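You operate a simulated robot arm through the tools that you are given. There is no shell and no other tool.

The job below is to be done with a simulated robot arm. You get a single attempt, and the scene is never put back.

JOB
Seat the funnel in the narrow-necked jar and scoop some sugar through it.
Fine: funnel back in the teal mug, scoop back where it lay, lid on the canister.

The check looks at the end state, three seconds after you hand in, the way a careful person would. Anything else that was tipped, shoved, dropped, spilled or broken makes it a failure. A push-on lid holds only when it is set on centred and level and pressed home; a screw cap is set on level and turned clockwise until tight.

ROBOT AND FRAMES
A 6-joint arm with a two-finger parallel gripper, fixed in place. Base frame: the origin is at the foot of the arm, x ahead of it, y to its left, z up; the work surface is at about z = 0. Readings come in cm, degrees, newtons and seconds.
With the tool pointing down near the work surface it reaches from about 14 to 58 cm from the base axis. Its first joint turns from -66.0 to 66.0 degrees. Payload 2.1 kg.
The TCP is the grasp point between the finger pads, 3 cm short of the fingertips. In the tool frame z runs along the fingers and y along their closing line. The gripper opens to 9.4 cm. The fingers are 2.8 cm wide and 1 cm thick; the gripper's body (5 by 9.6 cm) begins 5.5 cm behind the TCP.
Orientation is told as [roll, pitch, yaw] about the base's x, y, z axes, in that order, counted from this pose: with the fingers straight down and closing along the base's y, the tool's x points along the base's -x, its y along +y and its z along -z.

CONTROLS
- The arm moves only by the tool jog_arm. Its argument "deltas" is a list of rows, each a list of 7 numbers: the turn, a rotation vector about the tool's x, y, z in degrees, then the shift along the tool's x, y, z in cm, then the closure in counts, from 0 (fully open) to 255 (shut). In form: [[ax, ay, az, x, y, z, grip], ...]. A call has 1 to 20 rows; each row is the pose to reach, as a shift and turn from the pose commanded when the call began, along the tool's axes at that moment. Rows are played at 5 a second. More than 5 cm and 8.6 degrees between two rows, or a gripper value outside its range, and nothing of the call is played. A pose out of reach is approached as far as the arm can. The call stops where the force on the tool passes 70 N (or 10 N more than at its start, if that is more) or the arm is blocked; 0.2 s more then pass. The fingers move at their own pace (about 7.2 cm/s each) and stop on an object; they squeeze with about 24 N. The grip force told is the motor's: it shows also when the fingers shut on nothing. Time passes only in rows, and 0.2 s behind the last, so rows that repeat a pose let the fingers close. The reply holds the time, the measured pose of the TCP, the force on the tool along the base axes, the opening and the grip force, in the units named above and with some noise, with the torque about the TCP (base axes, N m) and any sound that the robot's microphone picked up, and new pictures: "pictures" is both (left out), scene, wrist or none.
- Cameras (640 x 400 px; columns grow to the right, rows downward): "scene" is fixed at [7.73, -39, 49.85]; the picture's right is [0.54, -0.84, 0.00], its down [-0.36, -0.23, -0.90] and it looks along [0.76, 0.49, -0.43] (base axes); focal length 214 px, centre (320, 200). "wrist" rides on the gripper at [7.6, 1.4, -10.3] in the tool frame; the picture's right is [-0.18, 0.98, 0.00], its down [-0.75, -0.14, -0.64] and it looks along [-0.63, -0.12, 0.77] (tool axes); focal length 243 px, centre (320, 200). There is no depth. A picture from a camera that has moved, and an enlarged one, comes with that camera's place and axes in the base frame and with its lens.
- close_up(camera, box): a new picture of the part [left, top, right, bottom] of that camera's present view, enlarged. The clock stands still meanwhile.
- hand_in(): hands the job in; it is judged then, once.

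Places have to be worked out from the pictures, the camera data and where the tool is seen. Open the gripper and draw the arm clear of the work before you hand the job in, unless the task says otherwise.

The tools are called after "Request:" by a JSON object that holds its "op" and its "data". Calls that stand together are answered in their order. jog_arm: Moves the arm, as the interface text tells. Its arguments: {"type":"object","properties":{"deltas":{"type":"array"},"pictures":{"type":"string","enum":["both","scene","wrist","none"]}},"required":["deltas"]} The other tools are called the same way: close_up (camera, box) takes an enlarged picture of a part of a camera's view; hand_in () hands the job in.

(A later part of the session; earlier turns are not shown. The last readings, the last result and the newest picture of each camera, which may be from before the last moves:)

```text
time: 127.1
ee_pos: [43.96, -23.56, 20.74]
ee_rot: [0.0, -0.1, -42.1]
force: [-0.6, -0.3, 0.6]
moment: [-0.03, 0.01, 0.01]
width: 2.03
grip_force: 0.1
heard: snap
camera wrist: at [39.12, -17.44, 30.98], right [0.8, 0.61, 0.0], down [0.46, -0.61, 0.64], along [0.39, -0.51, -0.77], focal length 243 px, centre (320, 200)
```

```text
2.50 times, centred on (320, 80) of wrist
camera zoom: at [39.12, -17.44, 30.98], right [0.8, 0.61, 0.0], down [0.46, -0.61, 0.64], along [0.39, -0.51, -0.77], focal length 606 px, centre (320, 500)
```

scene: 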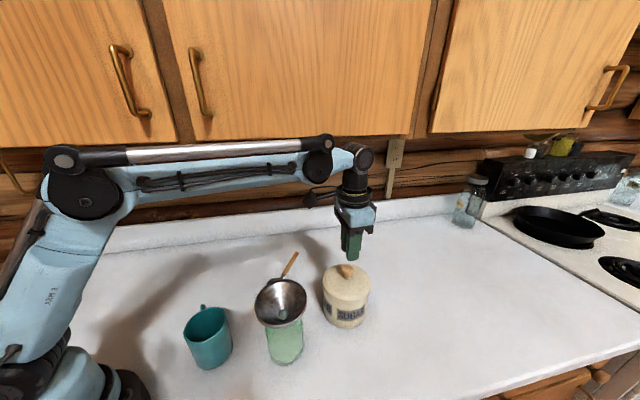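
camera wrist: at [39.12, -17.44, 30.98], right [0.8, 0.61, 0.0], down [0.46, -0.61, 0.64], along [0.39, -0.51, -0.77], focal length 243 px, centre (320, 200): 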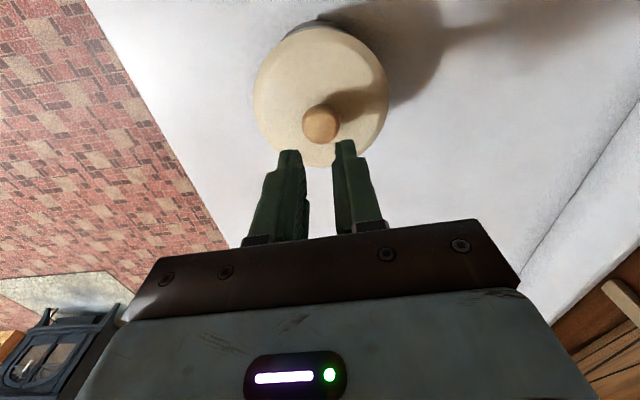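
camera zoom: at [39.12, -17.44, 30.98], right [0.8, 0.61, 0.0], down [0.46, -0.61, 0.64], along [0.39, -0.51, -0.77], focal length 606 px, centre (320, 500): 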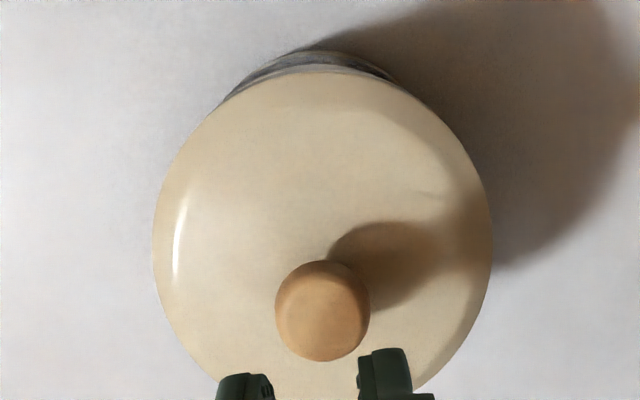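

I heard another snap while unloading, which is ambiguous. I'll inspect the seam between lid and canister at high magnification.

Request:
{"op": "close_up", "data": {"camera": "scene", "box": [320, 285, 372, 325]}}

Request:
{"op": "close_up", "data": {"camera": "wrist", "box": [270, 0, 370, 60]}}

```text
10.00 times, centred on (346, 305) of scene
camera zoom: at [7.72, -39.0, 49.85], right [0.54, -0.84, 0.0], down [-0.36, -0.23, -0.9], along [0.76, 0.49, -0.43], focal length 2145 px, centre (60, -850)
```

zoom: 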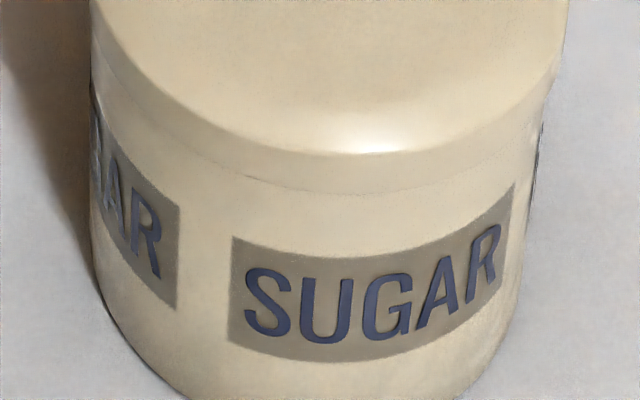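

```text
6.40 times, centred on (320, 30) of wrist
camera zoom: at [39.12, -17.44, 30.98], right [0.8, 0.61, 0.0], down [0.46, -0.61, 0.64], along [0.39, -0.51, -0.77], focal length 1553 px, centre (320, 1288)
```

zoom: 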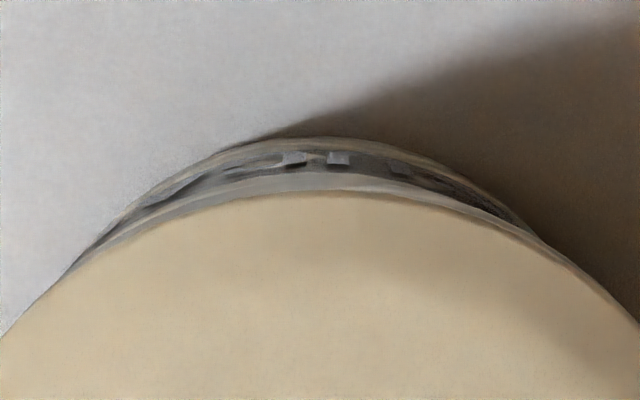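

The seam sits ~0.75 cm below where the rim was, so the skirt is over the rim and seated. To settle whether it's latched, I'll take the knob and tug very gently. First I'll lower around the knob.

Request:
{"op": "jog_arm", "data": {"deltas": [[0, 0, 0, 0, 0, 0, 110], [0, 0, 0, 0, 0, 1.5, 110], [0, 0, 0, 0, 0, 3, 110], [0, 0, 0, 0, 0, 4.3, 110], [0, 0, 0, 0, 0, 5.3, 110], [0, 0, 0, 0, 0, 5.3, 110]]}}

Request:
{"op": "close_up", "data": {"camera": "wrist", "box": [220, 60, 420, 220]}}

Request:
{"op": "close_up", "data": {"camera": "scene", "box": [312, 240, 382, 330]}}

```text
time: 128.5
ee_pos: [43.84, -23.66, 15.19]
ee_rot: [0.0, 0.0, -42.0]
force: [0.1, 0.8, 0.2]
moment: [0.03, -0.03, -0.01]
width: 5.34
grip_force: 0.0
camera wrist: at [39.14, -17.45, 25.51], right [0.8, 0.61, 0.0], down [0.46, -0.61, 0.64], along [0.39, -0.51, -0.77], focal length 243 px, centre (320, 200)
```

scene: 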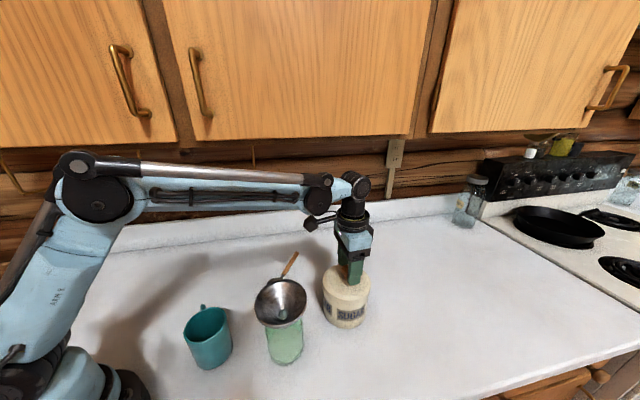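
wrist: 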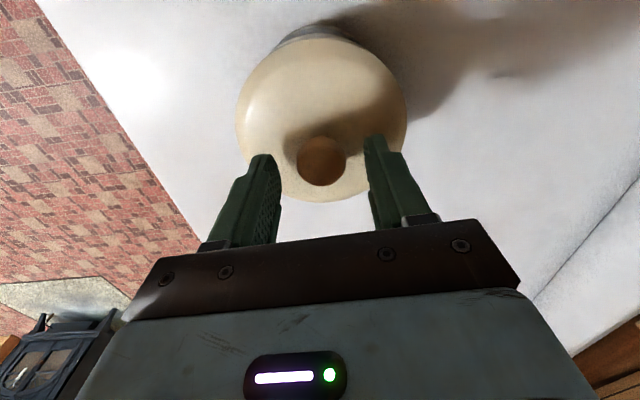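

```text
2.50 times, centred on (320, 140) of wrist
camera zoom: at [39.14, -17.45, 25.51], right [0.8, 0.61, 0.0], down [0.46, -0.61, 0.64], along [0.39, -0.51, -0.77], focal length 606 px, centre (320, 350)
```

zoom: 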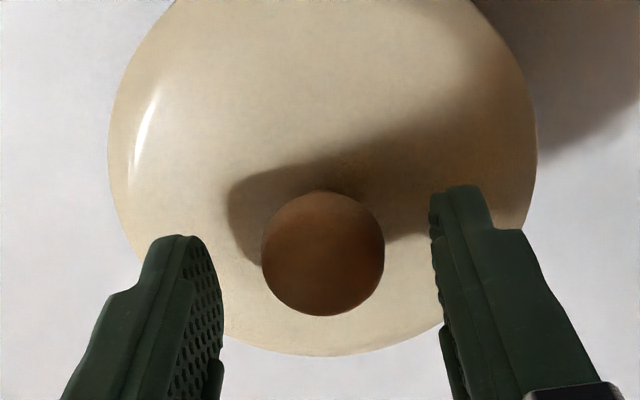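

```text
4.44 times, centred on (347, 285) of scene
camera zoom: at [7.72, -39.0, 49.85], right [0.54, -0.84, 0.0], down [-0.36, -0.23, -0.9], along [0.76, 0.49, -0.43], focal length 953 px, centre (200, -178)
```

zoom: 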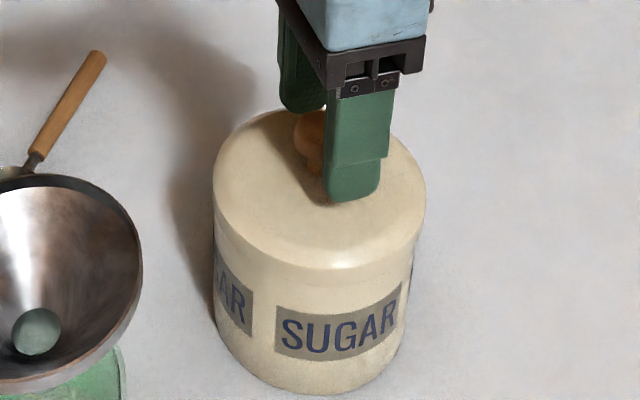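

The knob is centred. I'll close on it and tug upward in tiny increments.

Request:
{"op": "jog_arm", "data": {"deltas": [[0, 0, 0, 0, 0, 0, 170], [0, 0, 0, 0, 0, 0, 200], [0, 0, 0, 0, 0, 0, 255], [0, 0, 0, 0, 0, 0, 255]], "pictures": "none"}}

Request:
{"op": "jog_arm", "data": {"deltas": [[0, 0, 0, 0, 0, -0.05, 255], [0, 0, 0, 0, 0, -0.05, 255]], "pictures": "none"}}

Request:
{"op": "jog_arm", "data": {"deltas": [[0, 0, 0, 0, 0, -0.05, 255], [0, 0, 0, 0, 0, -0.05, 255]], "pictures": "none"}}

```text
time: 129.5
ee_pos: [43.76, -23.69, 15.24]
ee_rot: [0.0, 0.1, -42.1]
force: [-0.7, -1.1, -0.4]
moment: [0.02, -0.01, 0.02]
width: 2.76
grip_force: 23.8
heard: snap
```

```text
time: 130.1
ee_pos: [43.82, -23.71, 15.1]
ee_rot: [0.0, 0.0, -42.1]
force: [0.1, 0.0, 0.0]
moment: [-0.02, 0.02, 0.02]
width: 2.78
grip_force: 23.9
```

```text
time: 130.7
ee_pos: [43.73, -23.76, 15.43]
ee_rot: [0.1, 0.0, -42.1]
force: [-0.8, 0.1, 0.1]
moment: [-0.02, 0.03, -0.04]
width: 2.77
grip_force: 23.9
```

The lid came up freely, so it's not latched; another snap came as I gripped. I'll press it down through the knob again until it snaps, then open the gripper without pulling up.

Request:
{"op": "jog_arm", "data": {"deltas": [[0, 0, 0, 0, 0, 0.1, 255], [0, 0, 0, 0, 0, 0.1, 255]], "pictures": "none"}}

Request:
{"op": "jog_arm", "data": {"deltas": [[0, 0, 0, 0, 0, 0.08, 255], [0, 0, 0, 0, 0, 0.08, 255]], "pictures": "none"}}

```text
time: 131.3
ee_pos: [43.89, -23.63, 15.25]
ee_rot: [0.0, 0.0, -42.1]
force: [-0.6, 0.3, -0.3]
moment: [0.01, 0.01, 0.02]
width: 2.78
grip_force: 24.1
```

```text
time: 131.9
ee_pos: [43.94, -23.68, 15.16]
ee_rot: [0.0, 0.0, -42.2]
force: [0.1, 0.4, -0.6]
moment: [-0.02, -0.04, -0.01]
width: 2.8
grip_force: 24.3
```

Request:
{"op": "jog_arm", "data": {"deltas": [[0, 0, 0, 0, 0, 0.1, 255], [0, 0, 0, 0, 0, 0.1, 255]], "pictures": "none"}}

Request:
{"op": "jog_arm", "data": {"deltas": [[0, 0, 0, 0, 0, 0.1, 255], [0, 0, 0, 0, 0, 0.1, 255]]}}

Request:
{"op": "close_up", "data": {"camera": "scene", "box": [312, 240, 382, 330]}}

```text
time: 132.5
ee_pos: [43.86, -23.7, 15.2]
ee_rot: [0.0, -0.2, -42.0]
force: [4.4, -2.1, 32.3]
moment: [0.05, -0.01, -0.06]
width: 2.77
grip_force: 24.2
```

```text
time: 133.1
ee_pos: [43.87, -23.69, 14.93]
ee_rot: [0.1, -0.1, -42.0]
force: [6.5, -2.5, 32.4]
moment: [0.01, -0.11, -0.02]
width: 2.78
grip_force: 24.3
camera wrist: at [39.05, -17.44, 25.37], right [0.8, 0.61, 0.0], down [0.46, -0.61, 0.64], along [0.39, -0.51, -0.77], focal length 243 px, centre (320, 200)
```

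scene: 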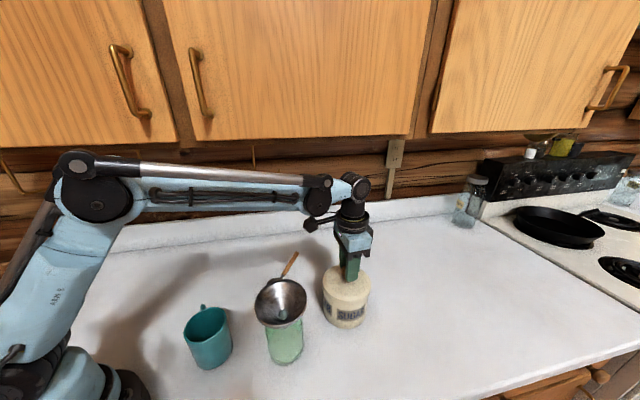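
wrist: 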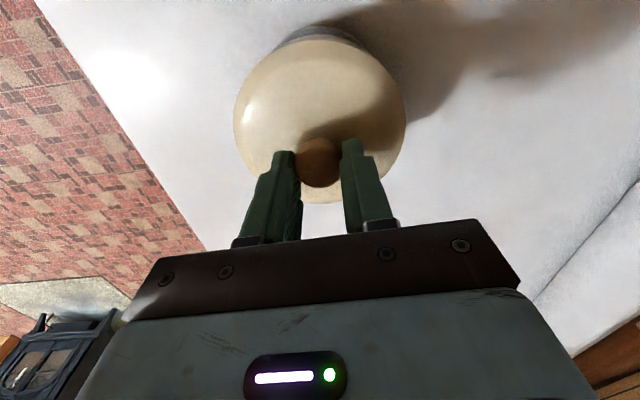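

```text
4.44 times, centred on (347, 285) of scene
camera zoom: at [7.71, -38.99, 49.86], right [0.54, -0.84, 0.0], down [-0.36, -0.23, -0.9], along [0.76, 0.49, -0.43], focal length 953 px, centre (200, -178)
```

zoom: 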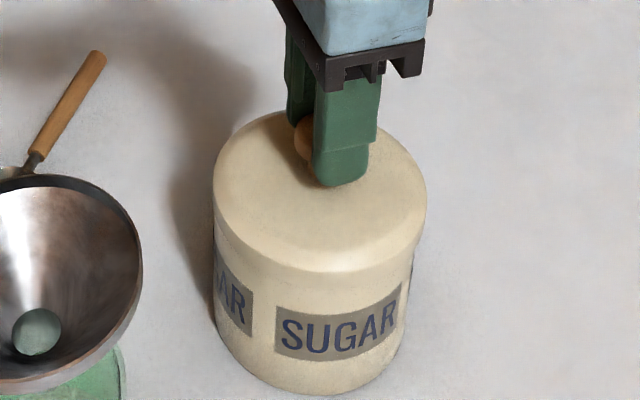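

No snap this time (the fingers slip at 32 N). I'll open in place and back straight off, listening.

Request:
{"op": "jog_arm", "data": {"deltas": [[0, 0, 0, 0, 0, 0, 200], [0, 0, 0, 0, 0, 0, 150], [0, 0, 0, 0, 0, 0, 110], [0, 0, 0, 0, 0, 0, 110]], "pictures": "none"}}

Request:
{"op": "jog_arm", "data": {"deltas": [[0, 0, 0, 0, 0, -1, 110], [0, 0, 0, 0, 0, -2.5, 110], [0, 0, 0, 0, 0, -4, 110], [0, 0, 0, 0, 0, -5, 110], [0, 0, 0, 0, 0, -5, 255], [0, 0, 0, 0, 0, -5, 255], [0, 0, 0, 0, 0, -5, 255]]}}

Request:
{"op": "close_up", "data": {"camera": "wrist", "box": [220, 0, 420, 160]}}

Request:
{"op": "close_up", "data": {"camera": "scene", "box": [312, 240, 382, 330]}}

```text
time: 134.1
ee_pos: [43.77, -23.66, 15.0]
ee_rot: [0.0, -0.1, -42.1]
force: [0.2, 0.7, -0.3]
moment: [-0.01, 0.0, 0.01]
width: 5.36
grip_force: 0.0
heard: snap
```

```text
time: 135.7
ee_pos: [43.92, -23.35, 20.11]
ee_rot: [0.0, -0.1, -42.2]
force: [0.6, 0.2, -0.8]
moment: [0.02, -0.02, 0.0]
width: 0.02
grip_force: 24.0
camera wrist: at [39.15, -17.25, 30.31], right [0.8, 0.61, 0.0], down [0.46, -0.61, 0.64], along [0.39, -0.51, -0.77], focal length 243 px, centre (320, 200)
```

scene: 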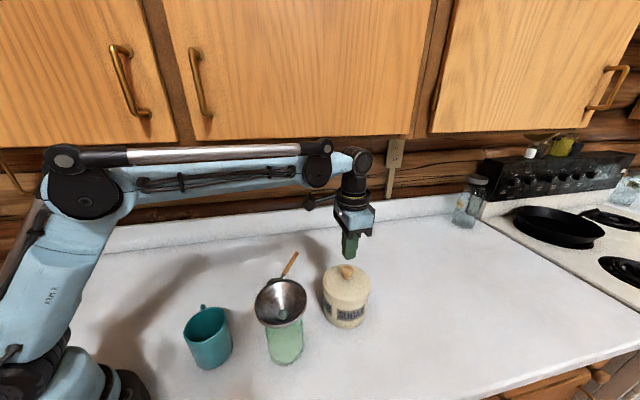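
wrist: 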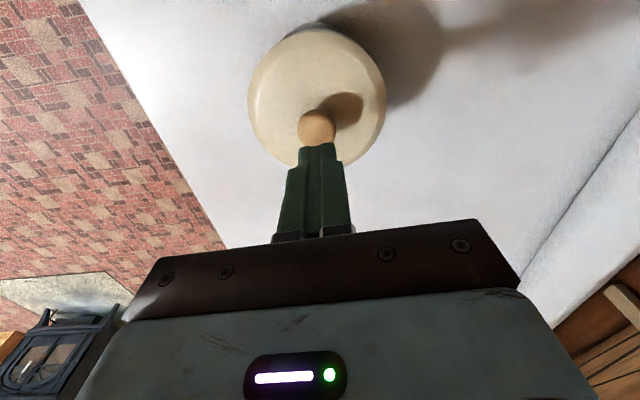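

```text
2.50 times, centred on (320, 80) of wrist
camera zoom: at [39.15, -17.25, 30.31], right [0.8, 0.61, 0.0], down [0.46, -0.61, 0.64], along [0.39, -0.51, -0.77], focal length 606 px, centre (320, 500)
```

zoom: 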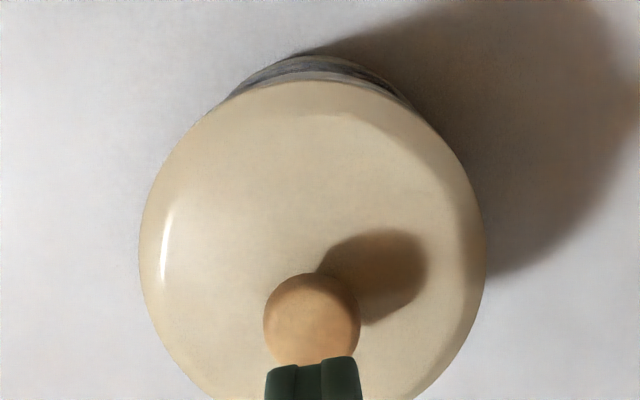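

```text
4.44 times, centred on (347, 285) of scene
camera zoom: at [7.73, -39.0, 49.85], right [0.54, -0.84, 0.0], down [-0.36, -0.23, -0.9], along [0.76, 0.49, -0.43], focal length 953 px, centre (200, -178)
```

zoom: 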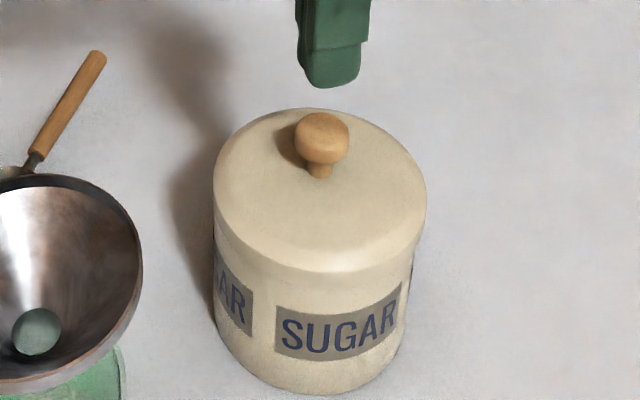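

A snap came as I let go this time. I'll press once more with closed fingers on the knob: if it's latched there should be no new snap on pressing or releasing.

Request:
{"op": "jog_arm", "data": {"deltas": [[0, 0, 0, 0, -0.2, 1, 255], [0, 0, 0, 0, -0.2, 2, 255], [0, 0, 0, 0, -0.2, 2.8, 255], [0, 0, 0, 0, -0.2, 3.1, 255], [0, 0, 0, 0, -0.2, 3.1, 255]], "pictures": "none"}}

Request:
{"op": "jog_arm", "data": {"deltas": [[0, 0, 0, 0, 0, 0.1, 255], [0, 0, 0, 0, 0, 0.2, 255], [0, 0, 0, 0, 0, 0.2, 255]], "pictures": "none"}}

```text
time: 136.9
ee_pos: [43.58, -23.74, 16.83]
ee_rot: [0.1, 0.0, -42.0]
force: [-0.1, 0.1, 1.0]
moment: [0.0, 0.0, 0.02]
width: 0.02
grip_force: 23.9
```

```text
time: 137.7
ee_pos: [43.7, -23.8, 16.74]
ee_rot: [0.0, -0.1, -42.0]
force: [2.6, -0.4, 42.1]
moment: [0.04, 0.02, 0.01]
width: 0.01
grip_force: 24.0
```

42 N with no snap. Now I'll unload in tiny steps, to see if and when a snap occurs.

Request:
{"op": "jog_arm", "data": {"deltas": [[0, 0, 0, 0, 0, -0.05, 255]], "pictures": "none"}}

Request:
{"op": "jog_arm", "data": {"deltas": [[0, 0, 0, 0, 0, -0.05, 255]], "pictures": "none"}}

Request:
{"op": "jog_arm", "data": {"deltas": [[0, 0, 0, 0, 0, -0.05, 255]], "pictures": "none"}}

Request:
{"op": "jog_arm", "data": {"deltas": [[0, 0, 0, 0, 0, -0.1, 255], [0, 0, 0, 0, 0, -0.2, 255]], "pictures": "none"}}

```text
time: 138.1
ee_pos: [43.57, -23.74, 16.71]
ee_rot: [0.0, -0.1, -42.2]
force: [3.7, -0.7, 35.7]
moment: [0.01, -0.04, -0.03]
width: 0.0
grip_force: 23.8
```

```text
time: 138.5
ee_pos: [43.66, -23.8, 16.72]
ee_rot: [-0.1, 0.0, -42.0]
force: [1.5, 1.4, 21.2]
moment: [-0.02, -0.07, -0.02]
width: 0.0
grip_force: 23.6
```

```text
time: 138.9
ee_pos: [43.79, -23.74, 16.79]
ee_rot: [0.0, -0.1, -42.0]
force: [-0.3, 0.0, 0.2]
moment: [-0.01, -0.04, 0.02]
width: 0.0
grip_force: 23.8
```

```text
time: 139.5
ee_pos: [43.63, -23.82, 17.04]
ee_rot: [0.0, -0.1, -42.1]
force: [0.0, 0.0, 0.2]
moment: [-0.01, -0.03, -0.01]
width: 0.01
grip_force: 23.8
```

There were no new snaps on pressing or releasing, which fits the lid now being latched; it's level and centred. Next is the scoop: I'll go back to its temporary spot, staying low near the cabinet.

Request:
{"op": "jog_arm", "data": {"deltas": [[0, 0, 0, 0, 0, -1.5, 255], [0, 0, 0, 0, 0, -3, 200], [0, 0, -6, 2.2, 0.85, -3, 146], [0, 0, -12, 4.4, 1.7, -3, 146], [0, 0, -17, 6.56, 2.56, -3, 146], [0, 0, -23, 8.2, 3.1, -2.5, 146], [0, 0, -29, 9.8, 3.7, -2, 146], [0, 0, -35, 11.43, 4.23, -1.5, 146], [0, 0, -39, 11.55, 5.5, 0.25, 146], [0, 0, -43, 11.66, 6.72, 2, 146], [0, 0, -48, 11.77, 7.96, 3.5, 146], [0, 0, -52.6, 11.88, 9.2, 5, 146], [0, 0, -52.6, 11.88, 9.2, 5, 146]]}}

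Request:
{"op": "close_up", "data": {"camera": "wrist", "box": [240, 0, 480, 200]}}

Request:
{"op": "close_up", "data": {"camera": "scene", "box": [300, 240, 400, 340]}}

```text
time: 142.3
ee_pos: [41.08, -8.88, 12.2]
ee_rot: [-0.1, 0.1, 10.5]
force: [-0.5, 0.9, -0.2]
moment: [0.01, 0.04, 0.0]
width: 4.01
grip_force: 0.1
camera wrist: at [33.3, -8.91, 22.42], right [0.0, 1.0, 0.0], down [0.77, 0.0, 0.64], along [0.64, 0.0, -0.77], focal length 243 px, centre (320, 200)
```

scene: 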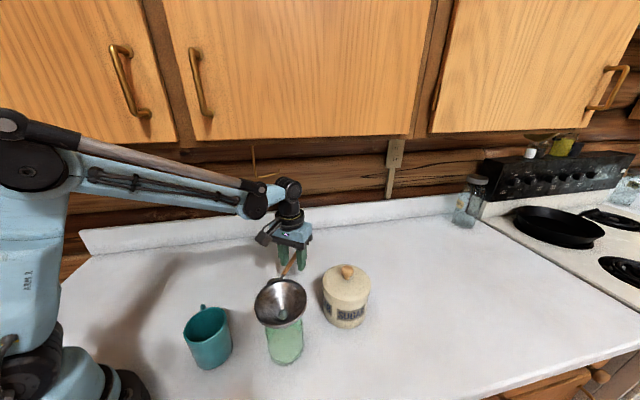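
wrist: 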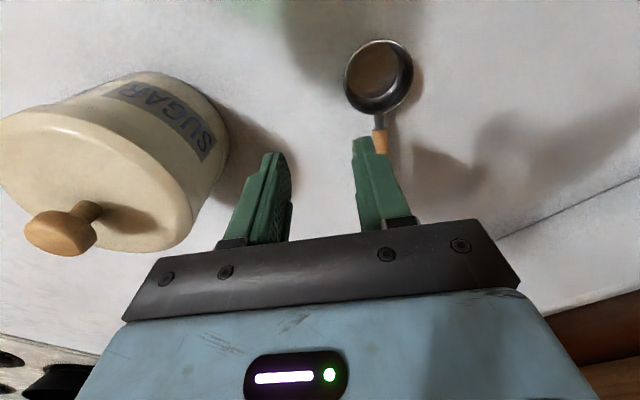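

```text
2.00 times, centred on (360, 100) of wrist
camera zoom: at [33.3, -8.91, 22.42], right [0.0, 1.0, 0.0], down [0.77, 0.0, 0.64], along [0.64, 0.0, -0.77], focal length 485 px, centre (240, 400)
```

zoom: 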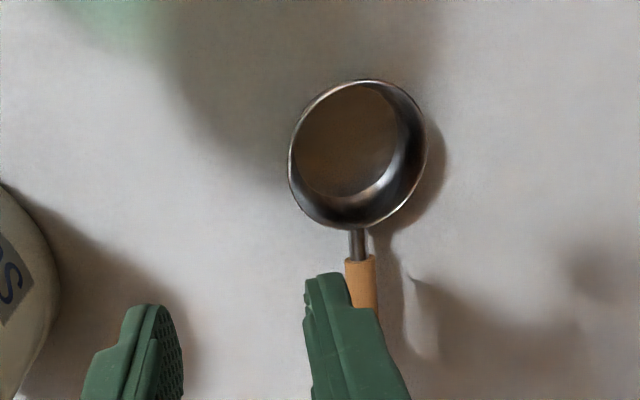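

```text
4.00 times, centred on (350, 290) of scene
camera zoom: at [7.73, -39.0, 49.85], right [0.54, -0.84, 0.0], down [-0.36, -0.23, -0.9], along [0.76, 0.49, -0.43], focal length 858 px, centre (200, -160)
```

zoom: 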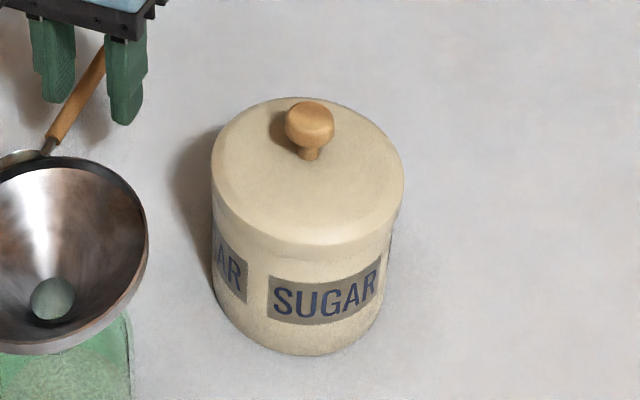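

Path is clear. I'll go over to the recorded grip spot at z≈9 and check the handle alignment.

Request:
{"op": "jog_arm", "data": {"deltas": [[0, 0, 0, -1.5, 1.2, 0.8, 146], [0, 0, 0, -3, 2.4, 1.6, 146], [0, 0, 0, -4.5, 3.6, 2.4, 146], [0, 0, 0, -5.97, 4.79, 3.2, 146], [0, 0, 0, -5.97, 4.79, 3.2, 146]], "pictures": "none"}}

Request:
{"op": "close_up", "data": {"camera": "wrist", "box": [220, 0, 420, 200]}}

```text
time: 143.5
ee_pos: [45.86, -3.17, 8.91]
ee_rot: [-0.1, -0.1, 10.6]
force: [-0.5, -0.4, -0.9]
moment: [0.01, 0.03, 0.01]
width: 4.02
grip_force: 0.1
```

```text
2.00 times, centred on (320, 100) of wrist
camera zoom: at [38.16, -3.11, 19.16], right [0.0, 1.0, 0.0], down [0.77, 0.0, 0.64], along [0.64, 0.0, -0.77], focal length 485 px, centre (320, 400)
```

zoom: 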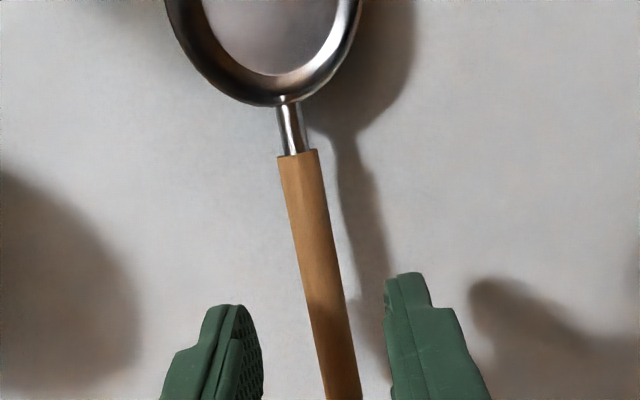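

Aligned. I'll lower to the grip height and compare with the earlier view.

Request:
{"op": "jog_arm", "data": {"deltas": [[0, 0, 0, 0, 0, 1.5, 146], [0, 0, 0, 0, 0, 3, 146], [0, 0, 0, 0, 0, 4.3, 146], [0, 0, 0, 0, 0, 4.95, 146], [0, 0, 0, 0, 0, 4.95, 146]], "pictures": "none"}}

Request:
{"op": "close_up", "data": {"camera": "wrist", "box": [180, 0, 460, 200]}}

```text
time: 144.7
ee_pos: [46.19, -3.25, 3.79]
ee_rot: [0.1, 0.0, 10.6]
force: [-0.5, -0.1, -0.5]
moment: [0.0, -0.01, 0.02]
width: 4.02
grip_force: 0.0
```

```text
2.00 times, centred on (320, 100) of wrist
camera zoom: at [38.38, -3.12, 14.19], right [0.0, 1.0, 0.0], down [0.77, 0.0, 0.64], along [0.64, 0.0, -0.77], focal length 485 px, centre (320, 400)
```

zoom: 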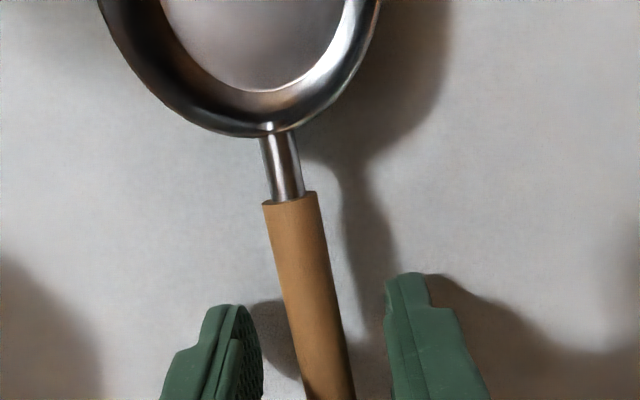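

It matches the earlier view almost exactly. I'll close on the handle and lift a little.

Request:
{"op": "jog_arm", "data": {"deltas": [[0, 0, 0, 0, 0, 0, 190], [0, 0, 0, 0, 0, 0, 225], [0, 0, 0, 0, 0, 0, 255], [0, 0, 0, 0, 0, 0, 255]], "pictures": "none"}}

Request:
{"op": "jog_arm", "data": {"deltas": [[0, 0, 0, 0, 0, -0.7, 255], [0, 0, 0, 0, 0, -1.6, 255], [0, 0, 0, 0, 0, -3, 255], [0, 0, 0, 0, 0, -4.5, 255], [0, 0, 0, 0, 0, -4.5, 255]]}}

Request:
{"op": "close_up", "data": {"camera": "wrist", "box": [180, 0, 460, 200]}}

```text
time: 145.7
ee_pos: [46.16, -3.15, 3.78]
ee_rot: [0.0, 0.0, 10.5]
force: [-0.9, 0.6, -0.4]
moment: [0.02, -0.05, 0.03]
width: 1.66
grip_force: 23.8
```

```text
time: 146.9
ee_pos: [46.05, -3.19, 8.54]
ee_rot: [-0.1, -0.1, 10.4]
force: [-0.5, 0.8, -1.2]
moment: [0.03, -0.06, 0.01]
width: 1.65
grip_force: 23.7
camera wrist: at [38.27, -3.15, 18.89], right [0.0, 1.0, 0.0], down [0.77, 0.0, 0.64], along [0.64, 0.0, -0.77], focal length 243 px, centre (320, 200)
```

scene: 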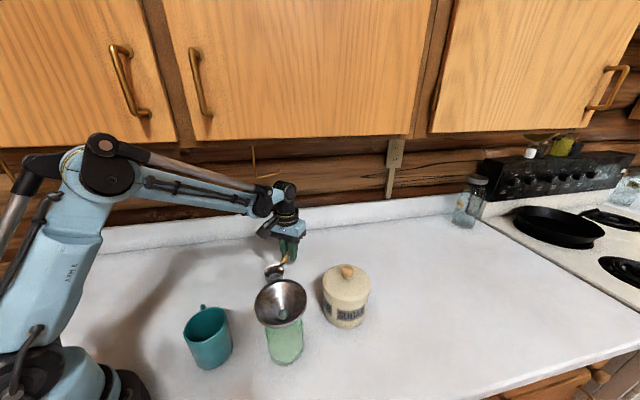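
wrist: 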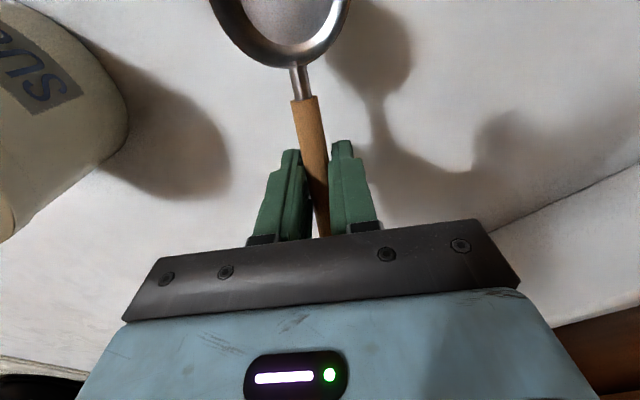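

```text
2.00 times, centred on (320, 100) of wrist
camera zoom: at [38.27, -3.15, 18.89], right [0.0, 1.0, 0.0], down [0.77, 0.0, 0.64], along [0.64, 0.0, -0.77], focal length 485 px, centre (320, 400)
```

zoom: 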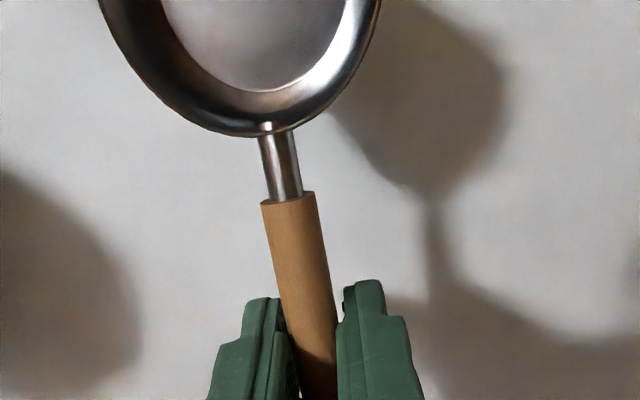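

The scoop is held as before. I'll take a route that skirts the cabinet: move toward -y low, then climb, keeping the cup clear of funnel and canister.

Request:
{"op": "jog_arm", "data": {"deltas": [[0, 0, 0, -0.03, -1.7, -0.3, 255], [0, 0, 0, -0.05, -3.3, -0.6, 255], [0, 0, 0, -0.07, -4.9, -1, 255], [0, 0, 0, 0.3, -6.9, -2, 255], [0, 0, 0, 0.66, -8.84, -3, 255], [0, 0, 0, 1.0, -9.6, -4.4, 255], [0, 0, 0, 1.25, -10.2, -5.7, 255], [0, 0, 0, 1.51, -10.71, -7, 255], [0, 0, 0, 1.8, -11.3, -8.5, 255], [0, 0, 0, 2.1, -11.9, -10, 255], [0, 0, 0, 2.36, -12.59, -11.5, 255], [0, 0, 0, 2.36, -12.59, -11.5, 255]]}}

Request:
{"op": "close_up", "data": {"camera": "scene", "box": [240, 200, 400, 340]}}

```text
time: 149.5
ee_pos: [46.18, -16.05, 19.84]
ee_rot: [-0.1, 0.0, 10.6]
force: [-0.6, 0.5, -1.6]
moment: [-0.01, -0.03, -0.02]
width: 1.61
grip_force: 24.0
camera wrist: at [38.34, -15.93, 30.21], right [0.0, 1.0, 0.0], down [0.77, 0.0, 0.64], along [0.64, 0.0, -0.77], focal length 243 px, centre (320, 200)
```

scene: 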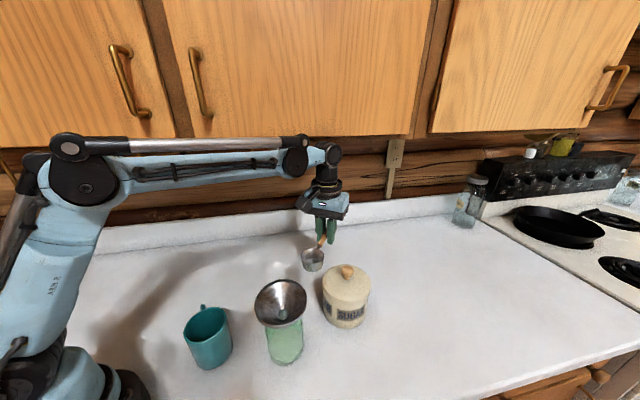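
wrist: 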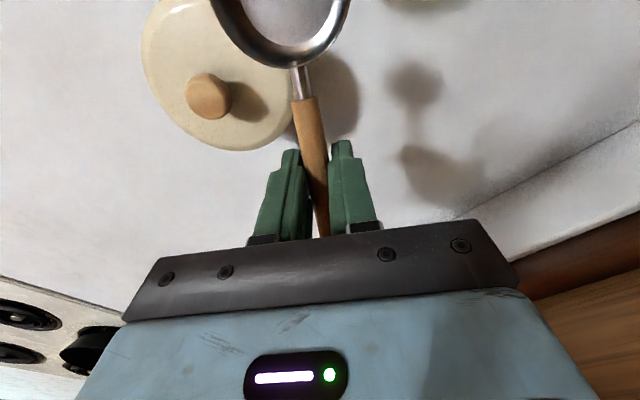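

```text
2.86 times, centred on (320, 270) of scene
camera zoom: at [7.72, -39.0, 49.85], right [0.54, -0.84, 0.0], down [-0.36, -0.23, -0.9], along [0.76, 0.49, -0.43], focal length 613 px, centre (320, 0)
```

zoom: 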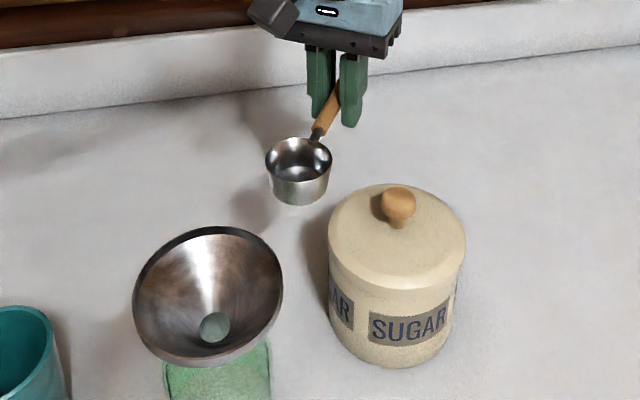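

Good clearance. Next I'll carry the scoop to its home pose (yaw -41.5°), staying high.

Request:
{"op": "jog_arm", "data": {"deltas": [[0, 0, 4, 1.15, -1.3, 0, 255], [0, 0, 8, 2.3, -2.6, 0, 255], [0, 0, 12, 3.45, -3.95, 0, 255], [0, 0, 16, 4.6, -5.25, 0, 255], [0, 0, 20, 5.75, -6.6, 0, 255], [0, 0, 24, 6.9, -7.9, 0, 255], [0, 0, 28, 8.05, -9.2, 0, 255], [0, 0, 32, 9.2, -10.5, 0, 255], [0, 0, 36, 10.35, -11.85, 0, 255], [0, 0, 40, 11.5, -13.15, 0, 255], [0, 0, 44, 12.65, -14.5, 0, 255], [0, 0, 48, 13.8, -15.8, 0, 255], [0, 0, 52, 14.97, -17.11, 0, 255], [0, 0, 52, 14.97, -17.11, 0, 255]], "pictures": "none"}}

Request:
{"op": "jog_arm", "data": {"deltas": [[0, 0, 0, 0, 0, 2, 255], [0, 0, 0, 0, 0, 4, 255], [0, 0, 0, 0, 0, 6, 255], [0, 0, 0, 0, 0, 8, 255], [0, 0, 0, 0, 0, 10, 255], [0, 0, 0, 0, 0, 12, 255], [0, 0, 0, 0, 0, 13.5, 255], [0, 0, 0, 0, 0, 13.5, 255]]}}

Request:
{"op": "close_up", "data": {"camera": "scene", "box": [310, 300, 450, 400]}}

```text
time: 152.5
ee_pos: [34.31, -35.64, 19.82]
ee_rot: [-0.1, 0.0, -41.6]
force: [0.1, 0.3, -1.3]
moment: [-0.06, -0.05, 0.01]
width: 1.58
grip_force: 23.8
```

```text
time: 154.3
ee_pos: [34.38, -35.46, 6.51]
ee_rot: [0.0, 0.0, -41.5]
force: [0.1, -0.6, -0.7]
moment: [0.0, -0.07, 0.01]
width: 1.57
grip_force: 23.7
camera wrist: at [29.61, -29.48, 16.77], right [0.79, 0.61, 0.0], down [0.47, -0.6, 0.64], along [0.4, -0.51, -0.77], focal length 243 px, centre (320, 200)
```

scene: 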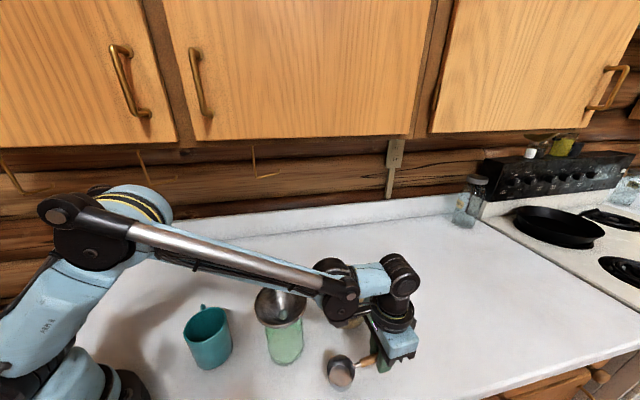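
wrist: 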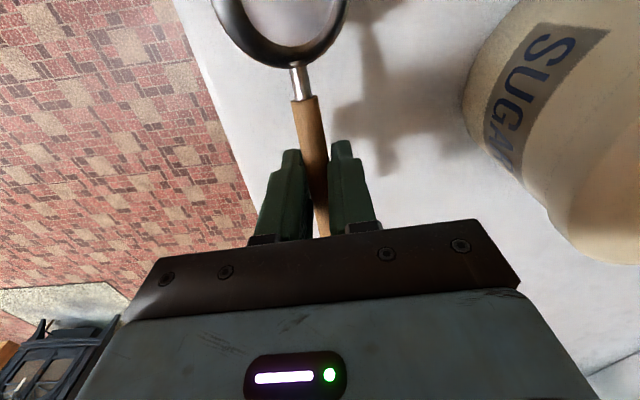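

```text
4.00 times, centred on (380, 350) of scene
camera zoom: at [7.73, -39.0, 49.85], right [0.54, -0.84, 0.0], down [-0.36, -0.23, -0.9], along [0.76, 0.49, -0.43], focal length 858 px, centre (80, -400)
```

zoom: 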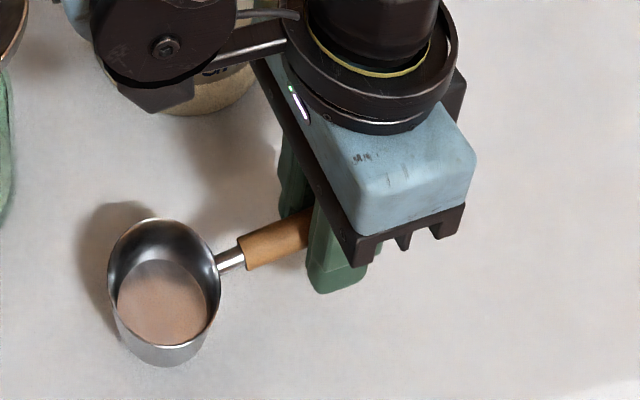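

The pose matches the original pick pose within ~1 mm. I'll lower to the counter.

Request:
{"op": "jog_arm", "data": {"deltas": [[0, 0, 0, 0, 0, 0.8, 255], [0, 0, 0, 0, 0, 1.6, 255], [0, 0, 0, 0, 0, 2.3, 255], [0, 0, 0, 0, 0, 2.3, 255]], "pictures": "none"}}

Request:
{"op": "jog_arm", "data": {"deltas": [[0, 0, 0, 0, 0, 0.1, 255], [0, 0, 0, 0, 0, 0.2, 255], [0, 0, 0, 0, 0, 0.2, 255]], "pictures": "none"}}

Request:
{"op": "jog_arm", "data": {"deltas": [[0, 0, 0, 0, 0, 0.1, 255], [0, 0, 0, 0, 0, 0.1, 255]], "pictures": "none"}}

```text
time: 155.3
ee_pos: [34.29, -35.59, 4.0]
ee_rot: [0.0, 0.0, -41.5]
force: [-0.2, -0.3, -0.4]
moment: [-0.07, -0.05, 0.01]
width: 1.56
grip_force: 24.4
```

```text
time: 156.1
ee_pos: [34.45, -35.54, 3.96]
ee_rot: [0.0, -0.1, -41.4]
force: [3.0, -2.3, 6.8]
moment: [0.22, 0.28, -0.02]
width: 1.51
grip_force: 23.5
```

```text
time: 156.7
ee_pos: [34.41, -35.61, 3.92]
ee_rot: [0.0, -0.1, -41.5]
force: [2.5, -1.6, 6.3]
moment: [0.19, 0.18, 0.04]
width: 1.48
grip_force: 24.4
```

Contact at 6–7 N. I'll ease up 0.15 cm and open gently.

Request:
{"op": "jog_arm", "data": {"deltas": [[0, 0, 0, 0, 0, -0.15, 255], [0, 0, 0, 0, 0, -0.15, 210], [0, 0, 0, 0, 0, -0.15, 185], [0, 0, 0, 0, 0, -0.15, 160], [0, 0, 0, 0, 0, -0.15, 140], [0, 0, 0, 0, 0, -0.15, 140]], "pictures": "none"}}

Request:
{"op": "jog_arm", "data": {"deltas": [[0, 0, 0, 0, 0, -1.5, 140], [0, 0, 0, 0, 0, -3, 140], [0, 0, 0, 0, 0, -5, 140], [0, 0, 0, 0, 0, -7, 140], [0, 0, 0, 0, 0, -9, 140], [0, 0, 0, 0, 0, -11, 140], [0, 0, 0, 0, 0, -13, 140], [0, 0, 0, 0, 0, -15, 140], [0, 0, 0, 0, 0, -15, 140]]}}

Request:
{"op": "close_up", "data": {"camera": "scene", "box": [310, 300, 450, 400]}}

Request:
{"op": "close_up", "data": {"camera": "wrist", "box": [220, 40, 420, 200]}}

```text
time: 158.1
ee_pos: [34.43, -35.7, 3.99]
ee_rot: [0.0, 0.0, -41.5]
force: [-0.3, 0.2, 0.2]
moment: [0.02, 0.0, 0.0]
width: 4.24
grip_force: 0.0
```

```text
time: 160.1
ee_pos: [34.33, -35.66, 19.24]
ee_rot: [0.1, 0.0, -41.4]
force: [-0.1, -0.5, 0.4]
moment: [0.01, 0.01, -0.01]
width: 4.2
grip_force: 0.1
camera wrist: at [29.59, -29.48, 29.5], right [0.79, 0.61, 0.0], down [0.47, -0.6, 0.64], along [0.39, -0.51, -0.77], focal length 243 px, centre (320, 200)
```

scene: 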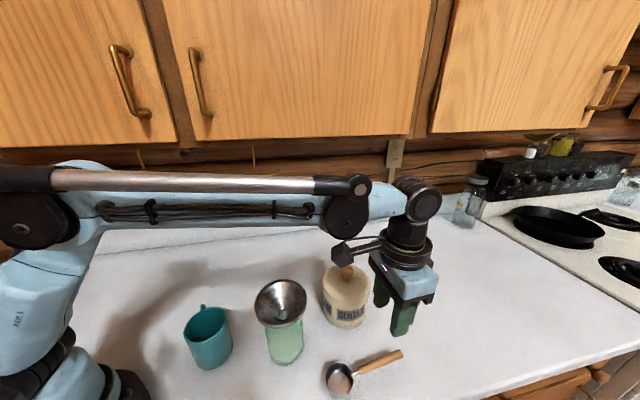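
wrist: 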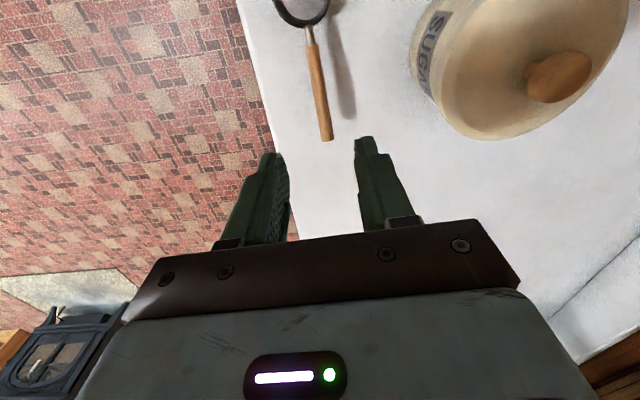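

```text
4.00 times, centred on (380, 350) of scene
camera zoom: at [7.73, -39.0, 49.85], right [0.54, -0.84, 0.0], down [-0.36, -0.23, -0.9], along [0.76, 0.49, -0.43], focal length 858 px, centre (80, -400)
```

zoom: 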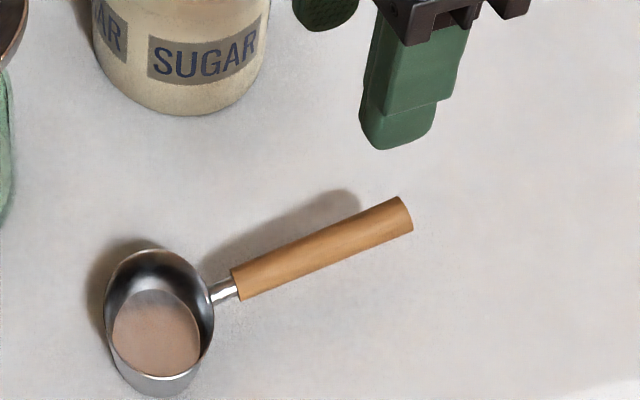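

```text
2.50 times, centred on (320, 120) of wrist
camera zoom: at [29.59, -29.48, 29.5], right [0.79, 0.61, 0.0], down [0.47, -0.6, 0.64], along [0.39, -0.51, -0.77], focal length 606 px, centre (320, 400)
```

zoom: 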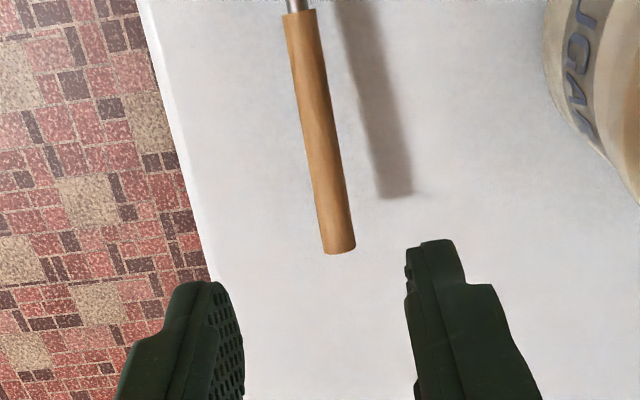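

The scoop is back within ~0.2 cm of where it lay. Now for the funnel: I'll return to the same grasp approach used at the jar, first vertical at yaw -25°.

Request:
{"op": "jog_arm", "data": {"deltas": [[0, 0, -2, 1.7, 0, -1.5, 165], [0, 0, -4, 3.4, 0, -3, 165], [0, 0, -6, 5.1, 0, -4.5, 165], [0, 0, -8, 6.8, 0, -5.3, 165], [0, 0, -10, 8.5, 0, -5.3, 165], [0, 0, -12, 10.2, 0, -5.3, 165], [0, 0, -14, 11.8, 0, -5.3, 165], [0, 0, -16.1, 13.46, 0, -5.3, 165], [0, 0, -16.1, 13.46, 0, -5.3, 165]]}}

Request:
{"op": "close_up", "data": {"camera": "scene", "box": [230, 260, 390, 370]}}

Request:
{"op": "close_up", "data": {"camera": "wrist", "box": [320, 0, 560, 160]}}

```text
time: 162.1
ee_pos: [24.32, -26.33, 24.16]
ee_rot: [-0.1, -0.2, -25.4]
force: [-0.3, 0.6, -0.2]
moment: [-0.02, 0.01, 0.01]
width: 3.33
grip_force: 0.1
camera wrist: at [17.98, -21.76, 34.46], right [0.59, 0.81, 0.0], down [0.62, -0.45, 0.64], along [0.52, -0.38, -0.77], focal length 243 px, centre (320, 200)
```

scene: 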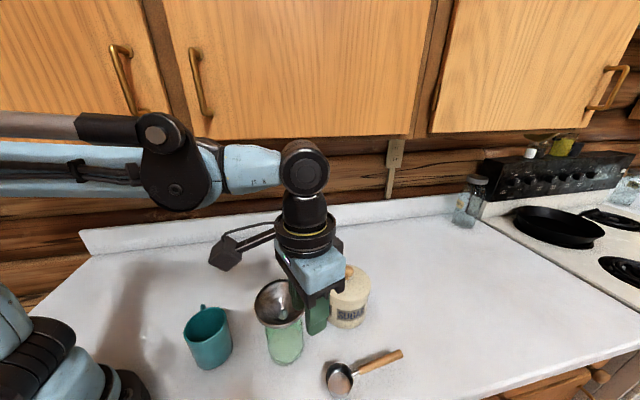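
wrist: 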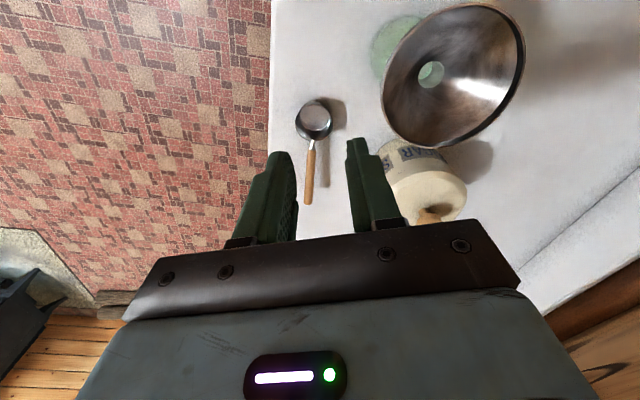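

```text
3.64 times, centred on (310, 315) of scene
camera zoom: at [7.72, -39.0, 49.85], right [0.54, -0.84, 0.0], down [-0.36, -0.23, -0.9], along [0.76, 0.49, -0.43], focal length 780 px, centre (356, -218)
```

zoom: 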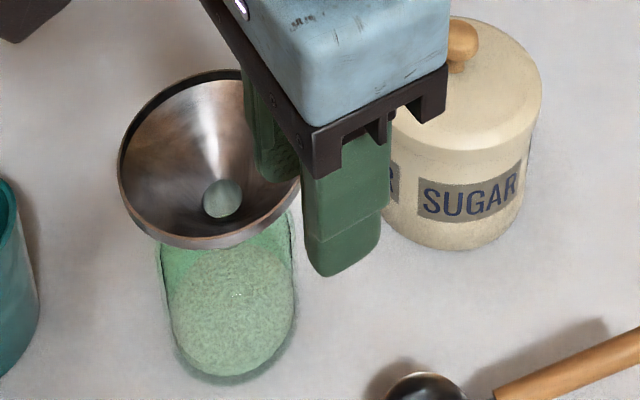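

```text
2.50 times, centred on (440, 80) of wrist
camera zoom: at [17.98, -21.76, 34.46], right [0.59, 0.81, 0.0], down [0.62, -0.45, 0.64], along [0.52, -0.38, -0.77], focal length 606 px, centre (20, 500)
```

zoom: 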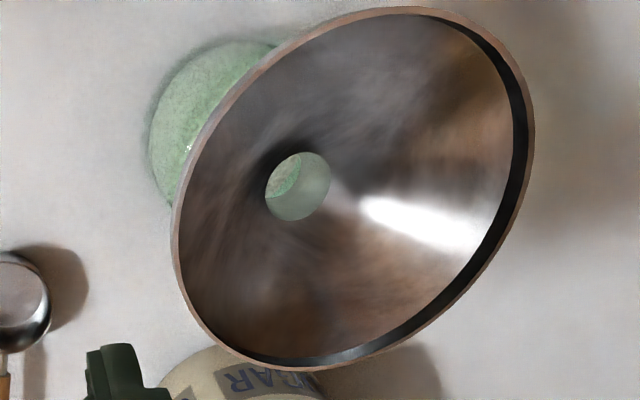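

The funnel is clean and seated. I'll tilt back to 39.4° at this standoff.

Request:
{"op": "jog_arm", "data": {"deltas": [[-8, 0, 0, 0, 0, 0.2, 165], [-16, 0, 0, 0, 0, 0.4, 165], [-24, 0, 0, 0, 0, 0.6, 165], [-32, 0, 0, 0, 0, 0.8, 165], [-39.4, 0, 0, 0, 0, 1.1, 165], [-39.4, 0, 0, 0, 0, 1.1, 165]], "pictures": "none"}}

Request:
{"op": "close_up", "data": {"camera": "wrist", "box": [200, 0, 440, 200]}}

```text
time: 163.5
ee_pos: [24.31, -26.63, 23.19]
ee_rot: [39.5, -0.1, -25.4]
force: [-1.0, -0.5, 0.4]
moment: [-0.01, 0.0, -0.02]
width: 3.32
grip_force: 0.0
```

```text
2.00 times, centred on (320, 100) of wrist
camera zoom: at [15.08, -28.15, 31.97], right [0.49, 0.61, 0.63], down [0.46, -0.79, 0.41], along [0.74, 0.09, -0.67], focal length 485 px, centre (320, 400)
```

zoom: 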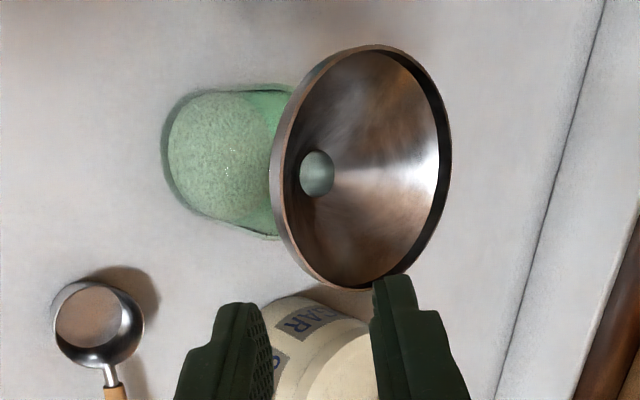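

I'll follow the earlier retreat line back in, stopping 3 cm before the old grasp pose to check.

Request:
{"op": "jog_arm", "data": {"deltas": [[0, 0, 0, 0.43, -0.4, 1.4, 165], [0, 0, 0, 0.85, -0.83, 2.76, 165], [0, 0, 0, 0.85, -0.83, 4.3, 165], [0, 0, 0, 0.85, -0.83, 5.76, 165], [0, 0, 0, 0.85, -0.83, 5.76, 165]], "pictures": "none"}}

Request:
{"op": "close_up", "data": {"camera": "wrist", "box": [200, 20, 440, 200]}}

```text
time: 164.7
ee_pos: [25.01, -23.48, 18.2]
ee_rot: [39.3, -0.1, -25.4]
force: [-0.3, 0.1, 0.9]
moment: [0.0, -0.02, -0.03]
width: 3.33
grip_force: 0.0
```

```text
2.22 times, centred on (320, 110) of wrist
camera zoom: at [15.82, -25.11, 27.12], right [0.49, 0.61, 0.62], down [0.46, -0.79, 0.41], along [0.74, 0.09, -0.67], focal length 539 px, centre (320, 400)
```

zoom: 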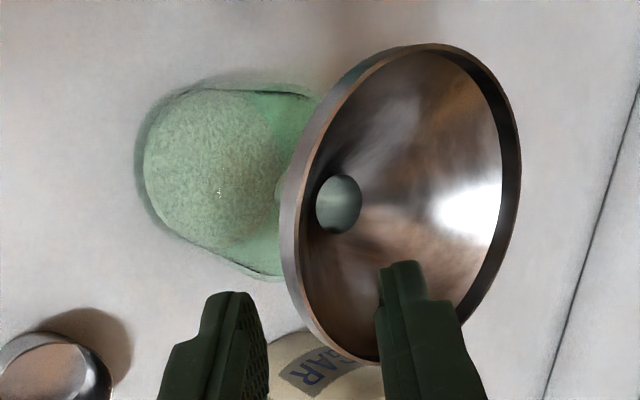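

The rim lies between the fingers. I'll advance the remaining ~2.9 cm and compare with the release view.

Request:
{"op": "jog_arm", "data": {"deltas": [[0, 0, 0, 0, 0, 1, 165], [0, 0, 0, 0, 0, 2, 165], [0, 0, 0, 0, 0, 2.9, 165], [0, 0, 0, 0, 0, 2.9, 165]], "pictures": "none"}}

Request:
{"op": "close_up", "data": {"camera": "wrist", "box": [200, 20, 440, 200]}}

```text
time: 165.7
ee_pos: [25.95, -21.81, 15.92]
ee_rot: [39.4, -0.2, -25.4]
force: [0.0, -0.3, -0.2]
moment: [0.02, 0.0, -0.02]
width: 3.33
grip_force: 0.0
```

```text
2.22 times, centred on (320, 110) of wrist
camera zoom: at [16.62, -23.38, 24.76], right [0.49, 0.61, 0.62], down [0.46, -0.79, 0.41], along [0.74, 0.09, -0.67], focal length 539 px, centre (320, 400)
```

zoom: 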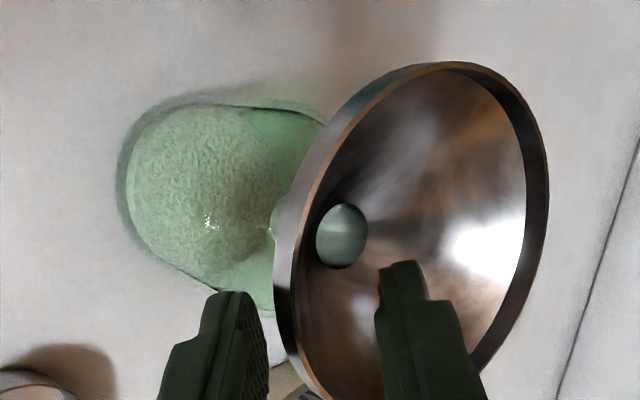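

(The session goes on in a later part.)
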